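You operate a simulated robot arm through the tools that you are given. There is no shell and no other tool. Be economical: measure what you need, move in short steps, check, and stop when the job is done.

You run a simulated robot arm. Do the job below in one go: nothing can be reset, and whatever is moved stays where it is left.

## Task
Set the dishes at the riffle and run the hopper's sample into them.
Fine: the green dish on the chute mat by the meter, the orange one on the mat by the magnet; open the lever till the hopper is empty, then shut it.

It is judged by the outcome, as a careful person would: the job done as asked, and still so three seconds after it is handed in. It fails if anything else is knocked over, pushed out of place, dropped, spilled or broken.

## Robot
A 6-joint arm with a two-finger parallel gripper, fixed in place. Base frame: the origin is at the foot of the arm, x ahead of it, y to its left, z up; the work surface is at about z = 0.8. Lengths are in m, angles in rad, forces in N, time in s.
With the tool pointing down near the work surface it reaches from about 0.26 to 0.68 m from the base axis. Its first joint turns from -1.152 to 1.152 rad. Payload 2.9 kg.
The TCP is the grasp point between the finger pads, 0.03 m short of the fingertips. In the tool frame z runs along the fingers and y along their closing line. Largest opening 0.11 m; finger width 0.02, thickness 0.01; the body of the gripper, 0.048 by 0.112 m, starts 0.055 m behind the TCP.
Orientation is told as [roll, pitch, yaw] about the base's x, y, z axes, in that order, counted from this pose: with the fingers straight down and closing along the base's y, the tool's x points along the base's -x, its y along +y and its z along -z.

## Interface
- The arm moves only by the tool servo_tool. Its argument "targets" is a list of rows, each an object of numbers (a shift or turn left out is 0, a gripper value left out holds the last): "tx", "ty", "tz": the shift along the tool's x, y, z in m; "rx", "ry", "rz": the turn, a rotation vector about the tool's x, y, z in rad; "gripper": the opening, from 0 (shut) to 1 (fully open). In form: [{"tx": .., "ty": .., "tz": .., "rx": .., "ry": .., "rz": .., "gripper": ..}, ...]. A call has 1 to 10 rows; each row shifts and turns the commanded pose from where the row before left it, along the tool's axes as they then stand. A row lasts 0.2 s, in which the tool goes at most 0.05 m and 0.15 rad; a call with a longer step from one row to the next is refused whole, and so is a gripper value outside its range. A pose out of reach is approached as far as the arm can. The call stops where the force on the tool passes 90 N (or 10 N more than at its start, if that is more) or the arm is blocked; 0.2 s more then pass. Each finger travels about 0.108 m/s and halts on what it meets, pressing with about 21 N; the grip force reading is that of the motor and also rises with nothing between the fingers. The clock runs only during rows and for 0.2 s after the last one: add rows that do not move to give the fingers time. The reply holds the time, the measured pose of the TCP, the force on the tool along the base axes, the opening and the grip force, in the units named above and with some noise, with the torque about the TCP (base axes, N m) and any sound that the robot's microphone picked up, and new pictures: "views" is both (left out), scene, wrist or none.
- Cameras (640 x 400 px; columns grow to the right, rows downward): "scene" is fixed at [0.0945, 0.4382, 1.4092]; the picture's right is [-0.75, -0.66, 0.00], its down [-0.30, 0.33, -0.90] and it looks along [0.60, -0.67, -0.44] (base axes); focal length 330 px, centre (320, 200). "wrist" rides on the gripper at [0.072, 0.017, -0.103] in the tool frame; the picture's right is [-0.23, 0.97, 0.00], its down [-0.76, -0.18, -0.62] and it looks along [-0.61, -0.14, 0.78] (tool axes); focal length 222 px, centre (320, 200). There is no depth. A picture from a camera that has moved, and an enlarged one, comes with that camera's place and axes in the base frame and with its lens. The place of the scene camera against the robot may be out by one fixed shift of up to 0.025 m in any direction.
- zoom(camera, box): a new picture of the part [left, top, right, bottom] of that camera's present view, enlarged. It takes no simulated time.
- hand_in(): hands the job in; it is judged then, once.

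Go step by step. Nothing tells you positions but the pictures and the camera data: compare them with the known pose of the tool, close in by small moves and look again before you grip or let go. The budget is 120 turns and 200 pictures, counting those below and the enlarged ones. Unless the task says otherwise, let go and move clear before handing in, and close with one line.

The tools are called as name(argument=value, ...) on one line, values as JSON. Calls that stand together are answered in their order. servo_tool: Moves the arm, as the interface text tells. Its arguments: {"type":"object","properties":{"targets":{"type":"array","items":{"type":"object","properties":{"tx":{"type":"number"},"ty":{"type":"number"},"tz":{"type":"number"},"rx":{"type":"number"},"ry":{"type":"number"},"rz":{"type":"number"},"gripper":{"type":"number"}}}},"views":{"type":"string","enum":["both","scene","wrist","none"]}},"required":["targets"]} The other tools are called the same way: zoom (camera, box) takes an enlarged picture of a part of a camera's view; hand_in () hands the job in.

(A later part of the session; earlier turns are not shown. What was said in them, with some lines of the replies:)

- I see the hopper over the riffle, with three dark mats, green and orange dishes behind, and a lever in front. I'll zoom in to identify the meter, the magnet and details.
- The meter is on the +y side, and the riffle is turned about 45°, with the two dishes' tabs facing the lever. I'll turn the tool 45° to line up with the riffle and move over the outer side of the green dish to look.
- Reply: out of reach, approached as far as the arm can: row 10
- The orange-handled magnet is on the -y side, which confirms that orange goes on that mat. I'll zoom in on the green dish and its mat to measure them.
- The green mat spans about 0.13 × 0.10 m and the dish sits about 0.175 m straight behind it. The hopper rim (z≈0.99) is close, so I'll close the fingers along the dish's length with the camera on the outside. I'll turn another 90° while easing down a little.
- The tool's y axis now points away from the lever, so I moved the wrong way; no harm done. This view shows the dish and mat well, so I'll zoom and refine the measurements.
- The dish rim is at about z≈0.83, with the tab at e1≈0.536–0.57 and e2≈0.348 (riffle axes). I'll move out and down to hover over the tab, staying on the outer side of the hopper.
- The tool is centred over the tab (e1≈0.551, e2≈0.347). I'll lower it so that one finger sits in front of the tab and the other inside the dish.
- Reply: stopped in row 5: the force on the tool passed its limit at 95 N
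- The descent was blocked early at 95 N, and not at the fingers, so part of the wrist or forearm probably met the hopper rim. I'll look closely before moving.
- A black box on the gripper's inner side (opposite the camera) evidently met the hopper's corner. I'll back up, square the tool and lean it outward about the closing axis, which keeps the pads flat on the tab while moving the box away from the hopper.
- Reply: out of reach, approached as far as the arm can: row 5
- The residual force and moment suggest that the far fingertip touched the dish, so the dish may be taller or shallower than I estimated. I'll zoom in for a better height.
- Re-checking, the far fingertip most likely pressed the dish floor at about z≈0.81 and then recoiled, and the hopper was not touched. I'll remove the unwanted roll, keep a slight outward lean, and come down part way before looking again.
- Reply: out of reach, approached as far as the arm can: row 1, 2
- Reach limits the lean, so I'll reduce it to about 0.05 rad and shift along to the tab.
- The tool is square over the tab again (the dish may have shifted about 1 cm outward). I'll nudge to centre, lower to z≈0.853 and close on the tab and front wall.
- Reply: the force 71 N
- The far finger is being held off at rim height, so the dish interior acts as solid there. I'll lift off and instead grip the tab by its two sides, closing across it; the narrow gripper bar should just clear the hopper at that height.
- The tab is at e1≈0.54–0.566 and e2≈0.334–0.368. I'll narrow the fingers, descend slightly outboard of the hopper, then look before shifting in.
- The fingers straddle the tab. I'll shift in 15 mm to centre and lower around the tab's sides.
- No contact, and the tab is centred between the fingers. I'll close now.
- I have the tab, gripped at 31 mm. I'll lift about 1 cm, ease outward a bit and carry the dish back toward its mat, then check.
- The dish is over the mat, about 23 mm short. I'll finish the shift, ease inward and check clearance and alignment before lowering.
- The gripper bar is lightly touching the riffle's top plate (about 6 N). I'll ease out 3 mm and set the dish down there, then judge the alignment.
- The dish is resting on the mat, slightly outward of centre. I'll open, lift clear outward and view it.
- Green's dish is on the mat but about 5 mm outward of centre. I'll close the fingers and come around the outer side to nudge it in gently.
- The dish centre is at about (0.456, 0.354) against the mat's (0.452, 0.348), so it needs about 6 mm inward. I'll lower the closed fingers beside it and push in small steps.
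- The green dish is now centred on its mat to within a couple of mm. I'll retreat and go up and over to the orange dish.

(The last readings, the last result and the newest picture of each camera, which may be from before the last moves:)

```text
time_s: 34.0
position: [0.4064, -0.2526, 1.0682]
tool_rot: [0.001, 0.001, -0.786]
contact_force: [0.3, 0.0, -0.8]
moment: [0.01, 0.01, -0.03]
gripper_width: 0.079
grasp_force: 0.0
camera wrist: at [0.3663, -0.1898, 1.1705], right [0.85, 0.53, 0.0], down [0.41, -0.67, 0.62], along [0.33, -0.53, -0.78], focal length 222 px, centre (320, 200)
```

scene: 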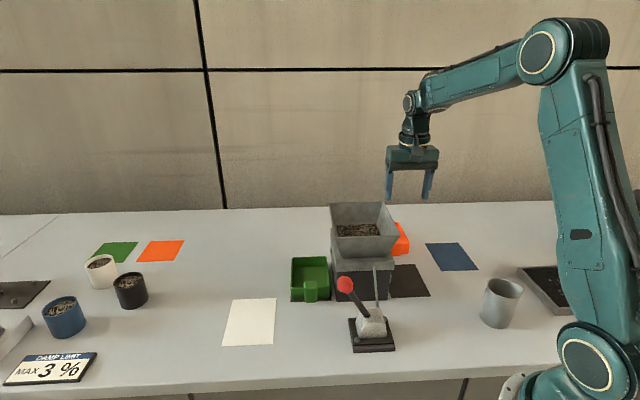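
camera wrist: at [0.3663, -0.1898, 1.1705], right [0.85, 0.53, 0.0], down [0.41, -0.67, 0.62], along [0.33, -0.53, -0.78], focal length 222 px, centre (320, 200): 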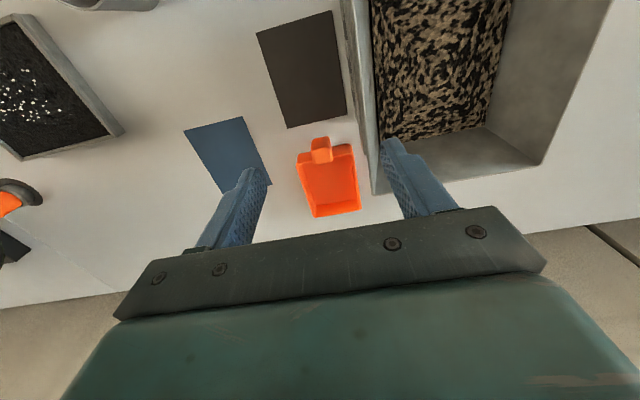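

The orange dish's tab is at about (0.55, 0.0905) and its mat centre at (0.451, 0.0925). I'll do the mirror-image approach, descending slightly outboard of the hopper.

servo_tool(targets=[{"ty": -0.029}, {"tx": -0.036}, {"tx": -0.036}, {"tz": 0.045}, {"tz": 0.045}, {"tz": 0.045}, {"tz": 0.03}, {"tz": 0.028}, {}])

```text
time_s: 36.0
position: [0.4382, -0.3202, 0.8739]
tool_rot: [0.002, 0.0, -0.785]
contact_force: [0.7, 0.6, -0.4]
moment: [0.03, -0.02, 0.02]
gripper_width: 0.0791
grasp_force: 0.0
camera wrist: at [0.3979, -0.2569, 0.9755], right [0.85, 0.53, 0.0], down [0.41, -0.67, 0.62], along [0.33, -0.53, -0.78], focal length 222 px, centre (320, 200)
```

scene: 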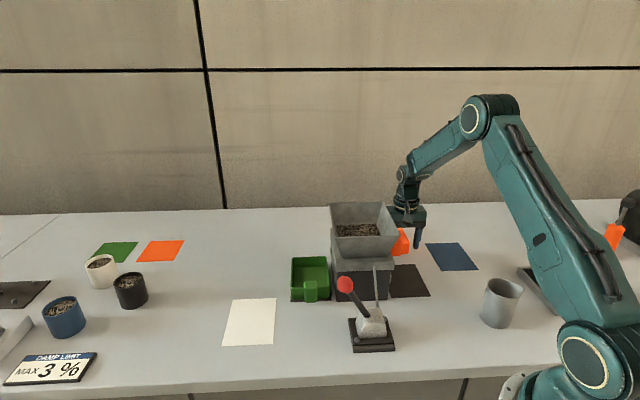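
wrist: 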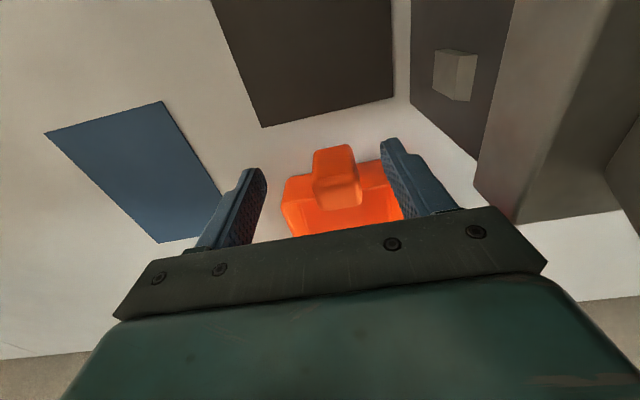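

The fingers straddle the orange tab. I'll nudge slightly in, lower and close.

servo_tool(targets=[{"tx": -0.003, "ty": 0.003}, {"tz": 0.012}, {"tz": 0.012}, {"tz": 0.006}, {}], views="wrist")

```text
time_s: 37.2
position: [0.4427, -0.3199, 0.8449]
tool_rot: [0.002, 0.001, -0.785]
contact_force: [-0.1, -0.4, -0.3]
moment: [0.01, 0.0, -0.03]
gripper_width: 0.0793
grasp_force: 0.1
camera wrist: at [0.4027, -0.2573, 0.9477], right [0.85, 0.53, 0.0], down [0.41, -0.67, 0.62], along [0.33, -0.53, -0.78], focal length 222 px, centre (320, 200)
```

wrist: 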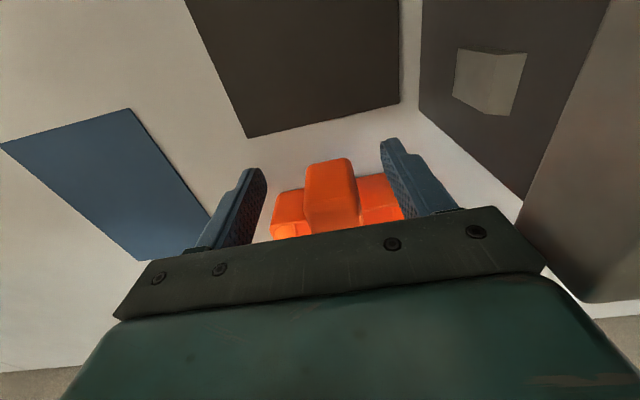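

servo_tool(targets=[{"gripper": 0.45}, {"gripper": 0.2}, {"gripper": 0.2}, {}, {"tz": -0.01}, {"ty": -0.01}, {"tx": 0.03}, {"tx": 0.03}, {"tx": 0.03}, {}])

```text
time_s: 39.5
position: [0.3716, -0.2654, 0.8608]
tool_rot: [0.002, 0.002, -0.786]
contact_force: [0.1, 0.4, -1.7]
moment: [0.04, 0.1, 0.0]
gripper_width: 0.0318
grasp_force: 20.8
camera wrist: at [0.333, -0.2027, 0.9621], right [0.85, 0.53, 0.0], down [0.41, -0.67, 0.62], along [0.33, -0.53, -0.78], focal length 222 px, centre (320, 200)
```

scene: 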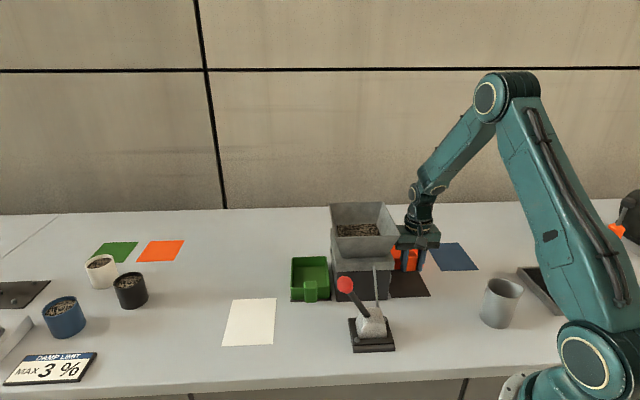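
wrist: 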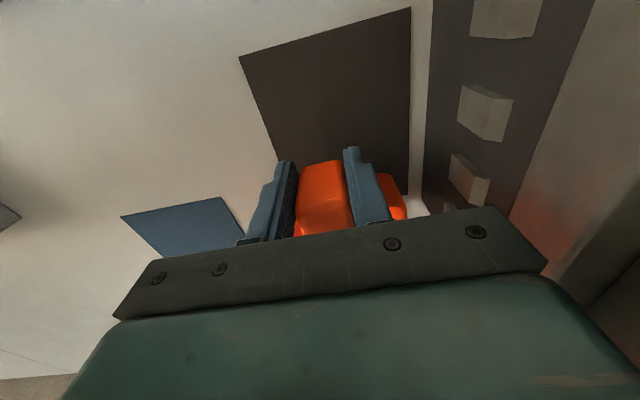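

The orange dish is held and lifted. I'll continue to the mat position, ease in, and check.

servo_tool(targets=[{"tx": 0.03}, {"tx": 0.03}, {"tx": 0.025}, {"ty": 0.007}, {"ty": 0.007}, {}])

zoom(camera="scene", box=[330, 200, 470, 310])

```text
time_s: 40.9
position: [0.3211, -0.1955, 0.8577]
tool_rot: [0.0, 0.002, -0.788]
contact_force: [-9.9, -6.8, 2.4]
moment: [0.73, -0.95, 0.18]
gripper_width: 0.0318
grasp_force: 21.2
camera wrist: at [0.2826, -0.1337, 0.9601], right [0.85, 0.53, 0.0], down [0.41, -0.67, 0.62], along [0.33, -0.53, -0.78], focal length 222 px, centre (320, 200)
```

scene: 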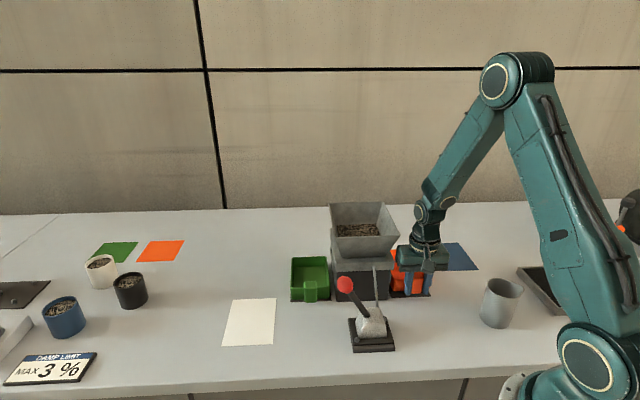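
wrist: 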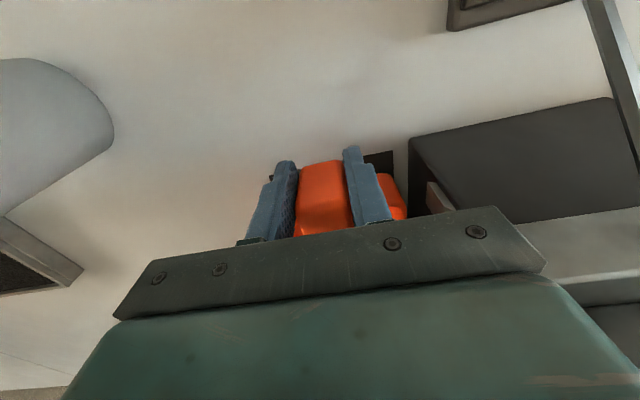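

```text
3.64 times, centred on (400, 255) of scene
camera zoom: at [0.0942, 0.438, 1.4092], right [-0.75, -0.66, 0.0], down [-0.29, 0.33, -0.9], along [0.6, -0.67, -0.44], focal length 1201 px, centre (29, 0)
```

zoom: 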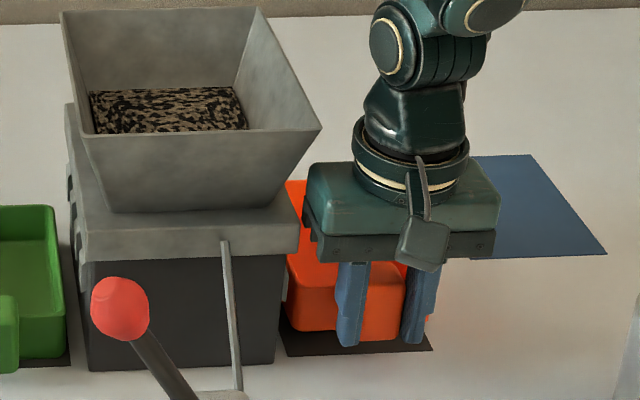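

It's lightly touching the plate again (about 12 N). I'll back out 4 mm, lower the dish, release, and lift outward.

servo_tool(targets=[{"ty": -0.004}, {"tz": 0.007}, {"tz": 0.006}, {}, {"gripper": 0.6}, {"gripper": 0.6}], views="wrist")

```text
time_s: 42.2
position: [0.3186, -0.1972, 0.8434]
tool_rot: [0.001, 0.001, -0.786]
contact_force: [-0.6, -0.5, 0.1]
moment: [0.0, 0.0, 0.01]
gripper_width: 0.0665
grasp_force: 0.0
camera wrist: at [0.2788, -0.1349, 0.9468], right [0.85, 0.53, 0.0], down [0.41, -0.67, 0.62], along [0.33, -0.53, -0.78], focal length 222 px, centre (320, 200)
```

wrist: 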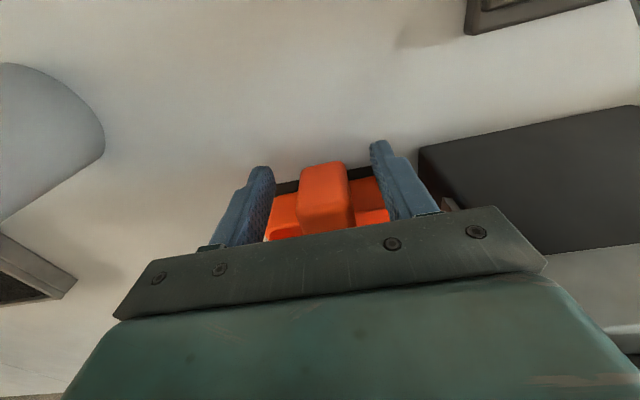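

Released. I'll lift and come around the outer side with closed fingers to check the alignment.

servo_tool(targets=[{"tz": -0.015}, {"tz": -0.015}, {"tz": -0.015}, {"ty": -0.02, "tz": -0.02}, {"ty": -0.03, "tz": -0.02}, {"ty": -0.032, "gripper": 0.0}, {"tx": -0.03}, {"tx": -0.03}, {"tx": -0.027}, {}])

zoom(camera="scene", box=[340, 220, 460, 310])

```text
time_s: 44.5
position: [0.3232, -0.3149, 0.9297]
tool_rot: [0.003, 0.0, -0.787]
contact_force: [0.4, 0.0, 0.1]
moment: [0.03, 0.01, 0.01]
gripper_width: 0.0
grasp_force: 20.8
camera wrist: at [0.2829, -0.2528, 1.0313], right [0.85, 0.53, 0.0], down [0.41, -0.67, 0.62], along [0.33, -0.53, -0.78], focal length 222 px, centre (320, 200)
```

scene: 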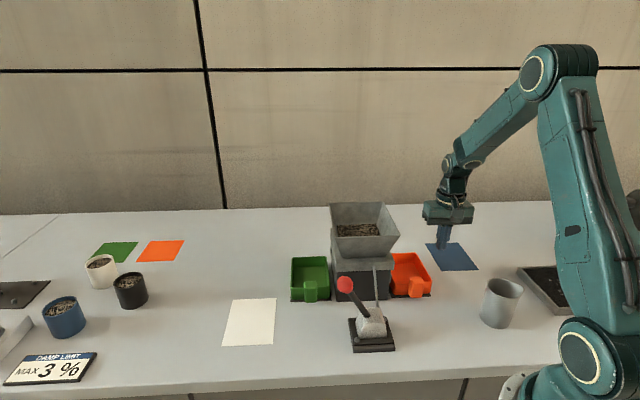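
wrist: 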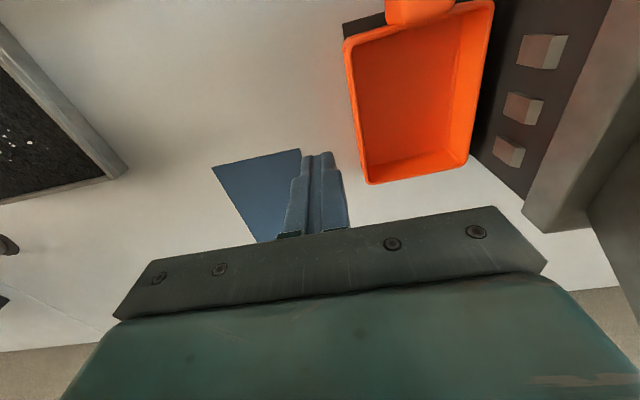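

```text
4.44 times, centred on (400, 265) of scene
camera zoom: at [0.0945, 0.4381, 1.4092], right [-0.75, -0.66, 0.0], down [-0.3, 0.33, -0.9], along [0.6, -0.67, -0.44], focal length 1468 px, centre (-36, -89)
```

zoom: 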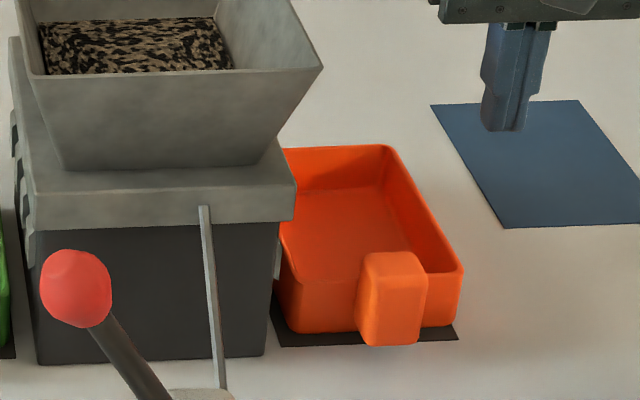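

The orange dish is on its mat, about 4 mm outward. I'll give it the same gentle nudge.

servo_tool(targets=[{"tz": 0.03}, {"tz": 0.03}, {"tz": 0.025}, {"ty": 0.012}, {"ty": 0.008}, {"ty": 0.005}, {"ty": 0.003}, {"ty": 0.003}, {}], views="wrist")

zoom(camera="scene", box=[280, 200, 460, 370])

```text
time_s: 46.5
position: [0.3461, -0.2943, 0.8437]
tool_rot: [0.003, 0.0, -0.786]
contact_force: [0.5, -0.3, 0.6]
moment: [-0.02, -0.02, 0.02]
gripper_width: 0.0
grasp_force: 21.0
camera wrist: at [0.3059, -0.2314, 0.9455], right [0.85, 0.53, 0.0], down [0.41, -0.67, 0.62], along [0.33, -0.53, -0.78], focal length 222 px, centre (320, 200)
```

wrist: 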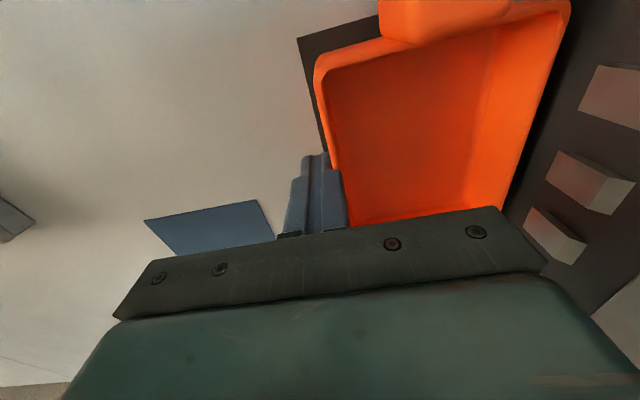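

```text
2.35 times, centred on (370, 285) of scene
camera zoom: at [0.0945, 0.4382, 1.4092], right [-0.75, -0.66, 0.0], down [-0.3, 0.33, -0.9], along [0.6, -0.67, -0.44], focal length 777 px, centre (202, 0)
```

zoom: 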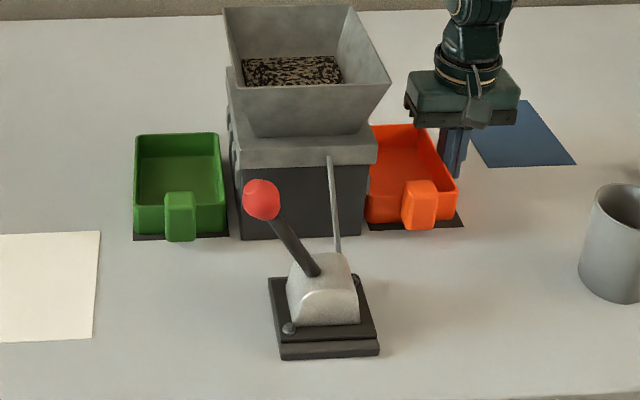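

Both dishes are seated. Next is the lever, which leans toward the meter side; I'll retreat and move above it to look.

servo_tool(targets=[{"ty": -0.02}, {"tz": -0.045}, {"tz": -0.045}, {"tz": -0.045}, {"tz": -0.045}, {"tz": -0.045}, {"tx": 0.045}, {"tx": 0.045}, {"tx": 0.045}, {"tx": 0.045}], views="none")

servo_tool(targets=[{"ty": 0.045, "gripper": 0.7}, {"ty": 0.045}, {"ty": 0.045}, {"ty": 0.045}, {"ty": 0.045}, {"ty": 0.042}, {}])

```text
time_s: 48.6
position: [0.2014, -0.1793, 1.0686]
tool_rot: [0.001, 0.003, -0.785]
contact_force: [-0.7, 0.2, 0.2]
moment: [-0.04, 0.0, 0.0]
gripper_width: 0.0
grasp_force: 20.7
```

```text
time_s: 50.2
position: [0.3921, 0.0096, 1.0732]
tool_rot: [0.001, 0.002, -0.785]
contact_force: [-0.9, 0.6, 0.0]
moment: [0.02, 0.02, 0.03]
gripper_width: 0.0774
grasp_force: 0.0
camera wrist: at [0.3516, 0.0712, 1.1744], right [0.85, 0.53, 0.0], down [0.41, -0.67, 0.62], along [0.33, -0.53, -0.78], focal length 222 px, centre (320, 200)
```

scene: 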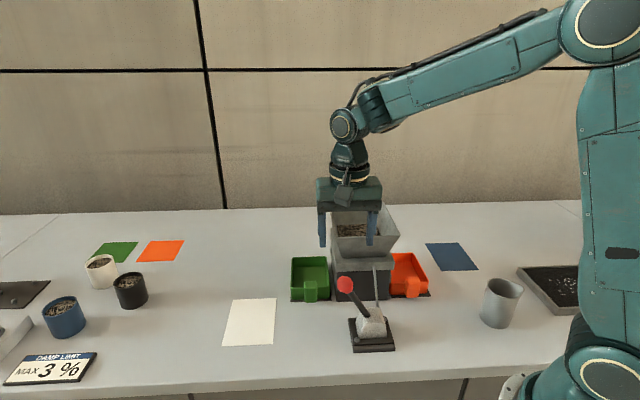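
wrist: 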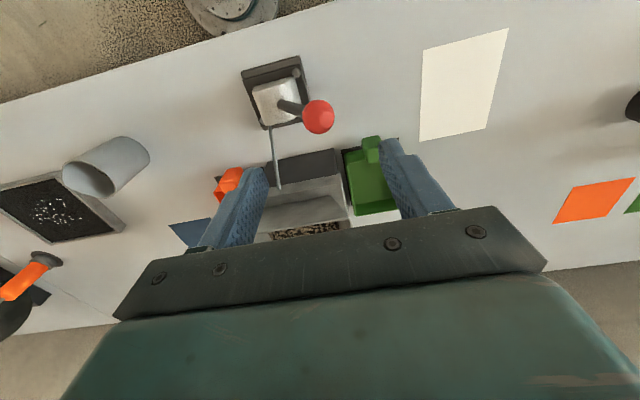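

The knob is at about (0.270, 0.281, z 0.948), and the lever swings across toward −e2. I'll lower the open fingers to straddle the knob.

servo_tool(targets=[{"tz": 0.03}, {"tz": 0.03}, {"tz": 0.03}, {"tz": 0.03}, {}])

zoom(camera="scene", box=[290, 200, 430, 360])

```text
time_s: 51.5
position: [0.3916, 0.0102, 0.9504]
tool_rot: [0.002, 0.0, -0.787]
contact_force: [-0.1, -0.6, 0.3]
moment: [-0.01, -0.01, -0.01]
gripper_width: 0.0772
grasp_force: 0.0
camera wrist: at [0.3512, 0.0724, 1.052], right [0.85, 0.53, 0.0], down [0.41, -0.67, 0.62], along [0.33, -0.53, -0.78], focal length 222 px, centre (320, 200)
```

scene: 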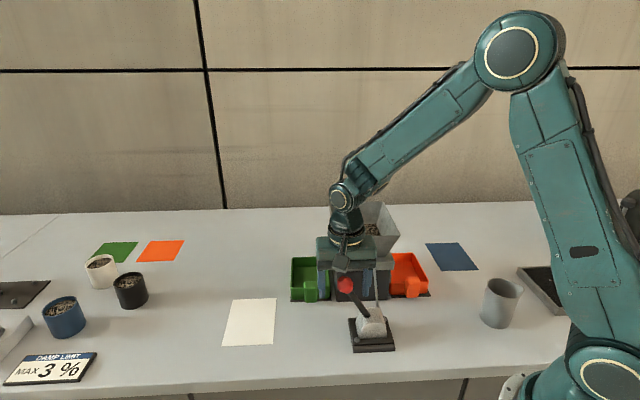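
wrist: 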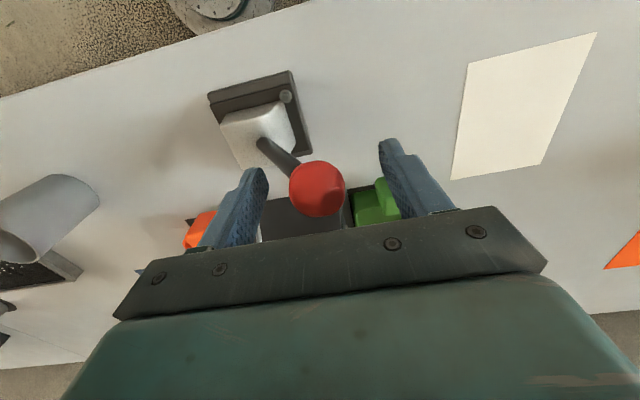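

```text
2.50 times, centred on (360, 280) of scene
camera zoom: at [0.0945, 0.4382, 1.4092], right [-0.75, -0.66, 0.0], down [-0.3, 0.33, -0.9], along [0.6, -0.67, -0.44], focal length 826 px, centre (220, 0)
```

zoom: 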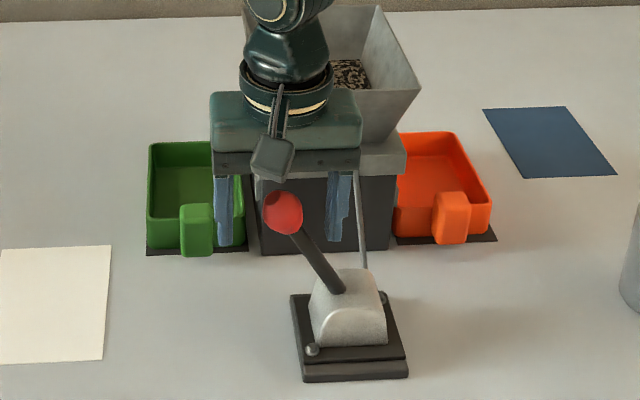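

The knob sits between the fingers. I'll push the lever across a part of its travel and see whether grain flows.

servo_tool(targets=[{"ty": -0.015}, {"ty": -0.015}, {"ty": -0.012}, {"ty": -0.012}, {"ty": -0.012}, {}])

zoom(camera="scene", box=[280, 180, 440, 360])

```text
time_s: 52.9
position: [0.3437, -0.0361, 0.9494]
tool_rot: [0.001, 0.002, -0.784]
contact_force: [0.6, -0.3, 0.1]
moment: [-0.04, 0.04, 0.0]
gripper_width: 0.0771
grasp_force: 0.4
camera wrist: at [0.3046, 0.0259, 1.0507], right [0.85, 0.53, 0.0], down [0.41, -0.67, 0.62], along [0.33, -0.53, -0.78], focal length 222 px, centre (320, 200)
```

scene: 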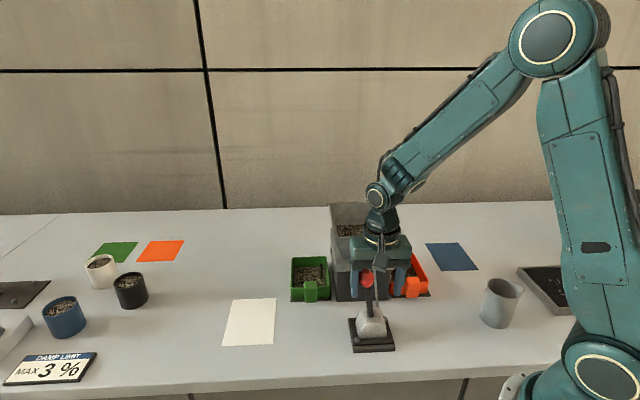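
wrist: 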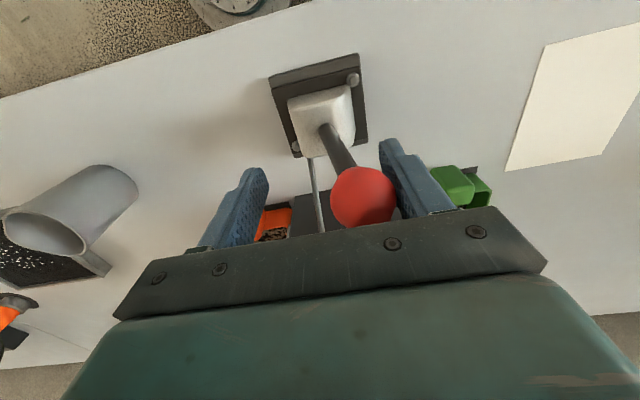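

```text
2.22 times, centred on (360, 270) of scene
camera zoom: at [0.0945, 0.4382, 1.4091], right [-0.75, -0.66, 0.0], down [-0.3, 0.33, -0.9], along [0.6, -0.67, -0.44], focal length 734 px, centre (231, 44)
```

zoom: 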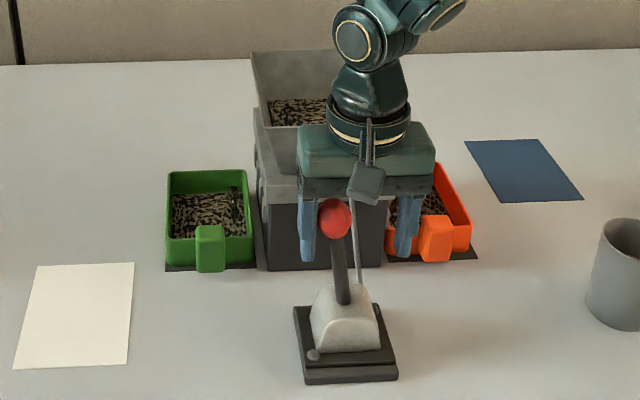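

Grain is flowing into both dishes and landing cleanly. I'll push the lever further open and wait.

servo_tool(targets=[{"ty": -0.012}, {"ty": -0.012}, {"ty": -0.012}, {"ty": -0.01}, {}, {}, {}, {}, {}, {}], views="scene")

zoom(camera="scene", box=[280, 180, 440, 360])

```text
time_s: 55.0
position: [0.3132, -0.0704, 0.9483]
tool_rot: [0.0, 0.002, -0.785]
contact_force: [-0.8, 0.1, -0.1]
moment: [-0.02, 0.02, -0.02]
gripper_width: 0.077
grasp_force: 0.1
```

scene: 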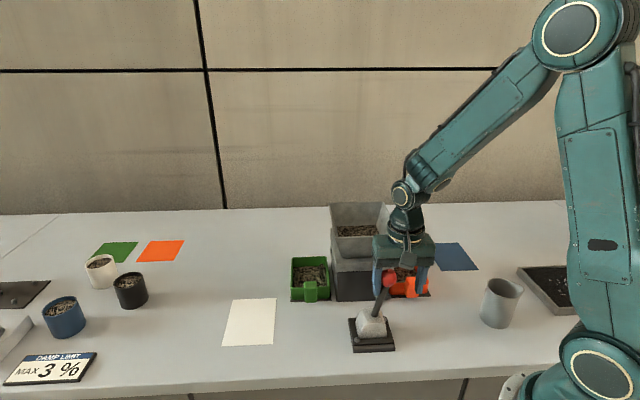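

```text
2.22 times, centred on (360, 270) of scene
camera zoom: at [0.0945, 0.4382, 1.4092], right [-0.75, -0.66, 0.0], down [-0.3, 0.33, -0.9], along [0.6, -0.67, -0.44], focal length 734 px, centre (231, 44)
```

zoom: 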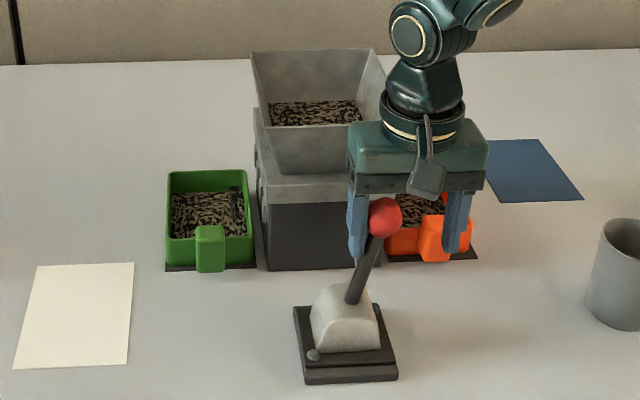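

The hopper is partly lower but still holds grain. I'll push the lever on toward its end stop and keep waiting.

servo_tool(targets=[{"ty": -0.01}, {"ty": -0.01}, {"ty": -0.008}, {}, {}, {}, {}, {}, {}, {}], views="scene")

zoom(camera="scene", box=[280, 180, 440, 360])

```text
time_s: 57.2
position: [0.2954, -0.0914, 0.9493]
tool_rot: [0.002, 0.002, -0.785]
contact_force: [0.2, 1.5, 1.3]
moment: [0.04, -0.04, -0.02]
gripper_width: 0.0777
grasp_force: 0.8
```

scene: 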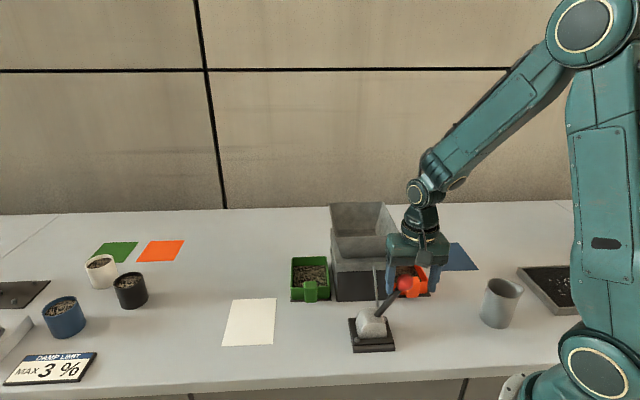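

```text
2.22 times, centred on (360, 270) of scene
camera zoom: at [0.0945, 0.4382, 1.4091], right [-0.75, -0.66, 0.0], down [-0.3, 0.33, -0.9], along [0.6, -0.67, -0.44], focal length 734 px, centre (231, 44)
```

zoom: 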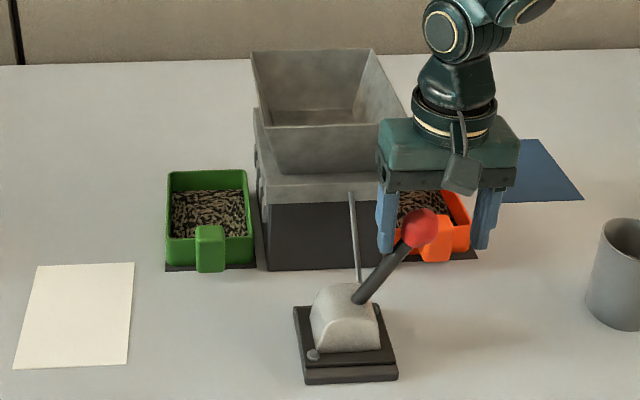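

The hopper looks empty now. I'll wait a couple more seconds and check closely before shutting.

servo_tool(targets=[{}, {}, {}, {}, {}, {}, {}, {}, {}, {}], views="wrist")

zoom(camera="scene", box=[320, 190, 410, 270])

```text
time_s: 59.5
position: [0.2943, -0.0918, 0.9502]
tool_rot: [0.002, 0.002, -0.785]
contact_force: [0.6, -0.1, 0.8]
moment: [0.04, -0.02, 0.0]
gripper_width: 0.0773
grasp_force: 0.3
camera wrist: at [0.2551, -0.029, 1.0521], right [0.85, 0.53, 0.0], down [0.41, -0.67, 0.62], along [0.33, -0.53, -0.78], focal length 222 px, centre (320, 200)
```

wrist: 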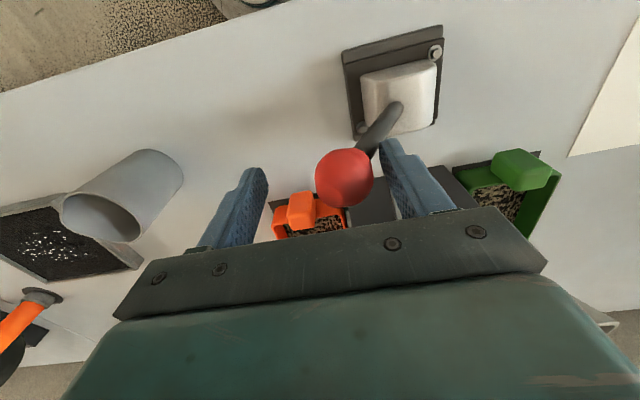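

```text
5.00 times, centred on (365, 230) of scene
camera zoom: at [0.0945, 0.4382, 1.4091], right [-0.75, -0.66, 0.0], down [-0.3, 0.33, -0.9], along [0.6, -0.67, -0.44], focal length 1652 px, centre (95, 50)
```

zoom: 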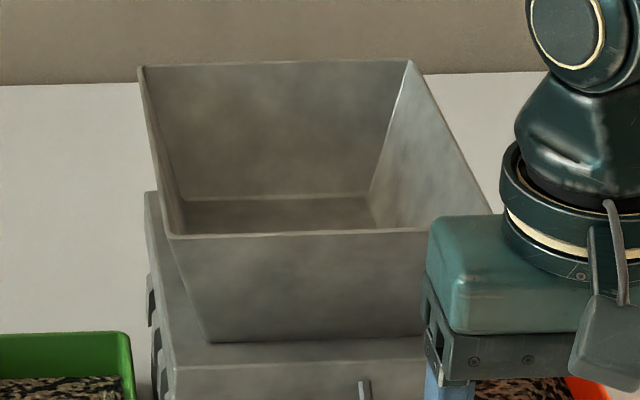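

The hopper floor is bare. I'll now push the lever back to its original shut position.

servo_tool(targets=[{"ty": 0.025}, {"ty": 0.02}, {"ty": 0.02}, {"ty": 0.02}, {"ty": 0.02}, {"ty": 0.02}, {"ty": 0.015}, {"ty": 0.01}, {"ty": 0.007}, {}])

zoom(camera="scene", box=[280, 180, 440, 360])

```text
time_s: 61.6
position: [0.402, 0.0201, 0.9509]
tool_rot: [0.002, 0.003, -0.786]
contact_force: [-6.4, -9.0, 2.0]
moment: [-0.25, 0.27, 0.0]
gripper_width: 0.0824
grasp_force: 5.0
camera wrist: at [0.3631, 0.0826, 1.0524], right [0.85, 0.53, 0.0], down [0.41, -0.67, 0.62], along [0.33, -0.53, -0.78], focal length 222 px, centre (320, 200)
```

scene: 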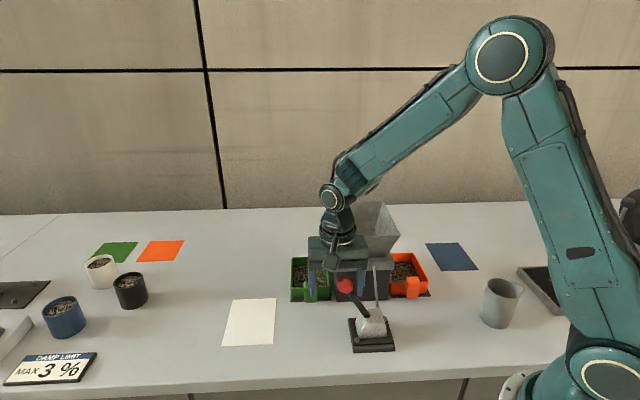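
wrist: 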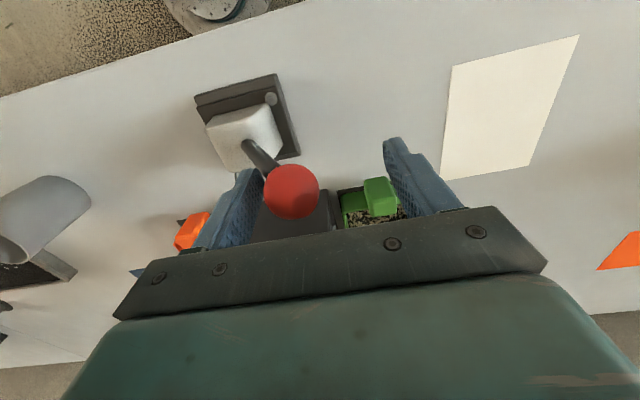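

```text
2.22 times, centred on (360, 270) of scene
camera zoom: at [0.0943, 0.438, 1.4092], right [-0.75, -0.66, 0.0], down [-0.29, 0.33, -0.9], along [0.6, -0.67, -0.44], focal length 734 px, centre (231, 44)
```

zoom: 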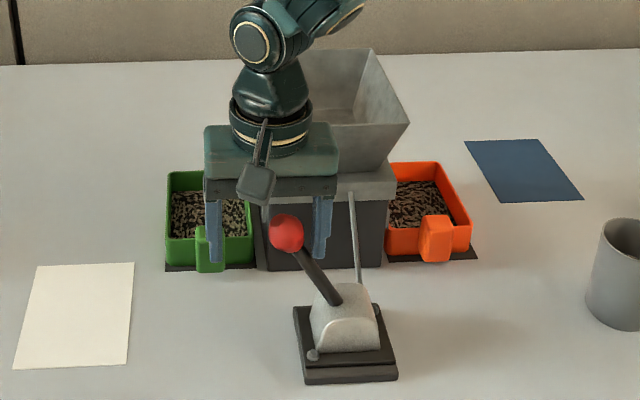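

The lever is back against its shut stop, with the knob at its original spot. I'll ease off and lift clear, then check everything.

servo_tool(targets=[{"ty": -0.015}, {"tz": -0.03}, {"tz": -0.04}, {"tz": -0.04}, {"tz": -0.04}, {"tx": 0.03}, {"ty": 0.04}, {"ty": 0.04}, {"ty": 0.04}, {}])

zoom(camera="scene", box=[280, 190, 450, 360])

```text
time_s: 63.9
position: [0.4583, 0.1153, 1.098]
tool_rot: [0.002, 0.001, -0.785]
contact_force: [-0.6, -0.3, -0.8]
moment: [0.05, -0.01, 0.0]
gripper_width: 0.0773
grasp_force: 0.1
camera wrist: at [0.4179, 0.1775, 1.1999], right [0.85, 0.53, 0.0], down [0.41, -0.67, 0.62], along [0.33, -0.53, -0.78], focal length 222 px, centre (320, 200)
```

scene: 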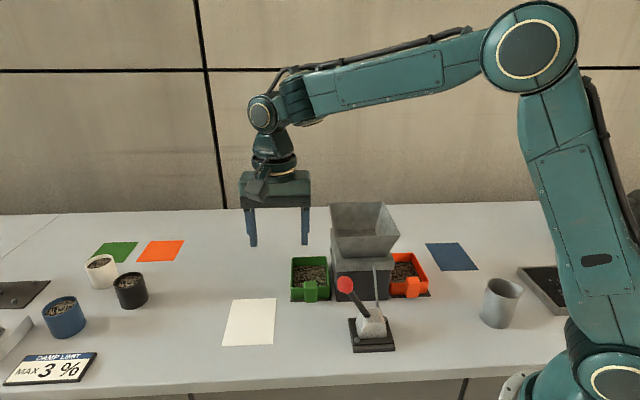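
wrist: 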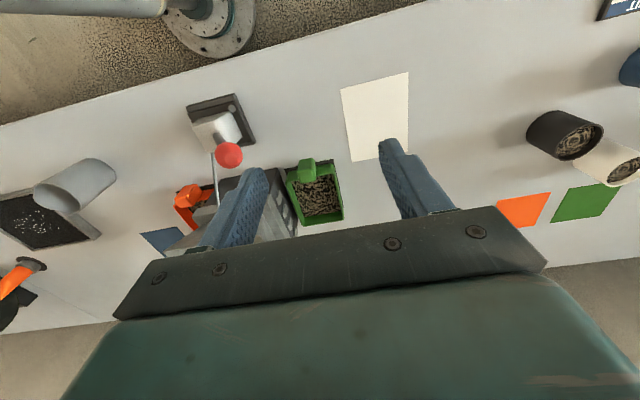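

```text
2.35 times, centred on (365, 275) of scene
camera zoom: at [0.0945, 0.4382, 1.4092], right [-0.75, -0.66, 0.0], down [-0.3, 0.33, -0.9], along [0.6, -0.67, -0.44], focal length 777 px, centre (214, 24)
```

zoom: 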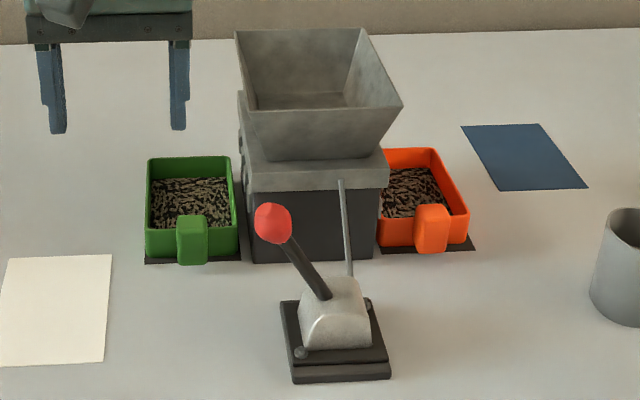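

The hopper is empty, the lever is shut, and both dishes sit filled on their mats with nothing spilled. The arm is clear, so I'll hand in.

hand_in()

```text
The job is handed in.
```

The green dish is on the mat by the meter and the orange dish on the mat by the magnet. The hopper's sample ran into both with no spill visible in the last pictures, the lever is shut, and the job is handed in.
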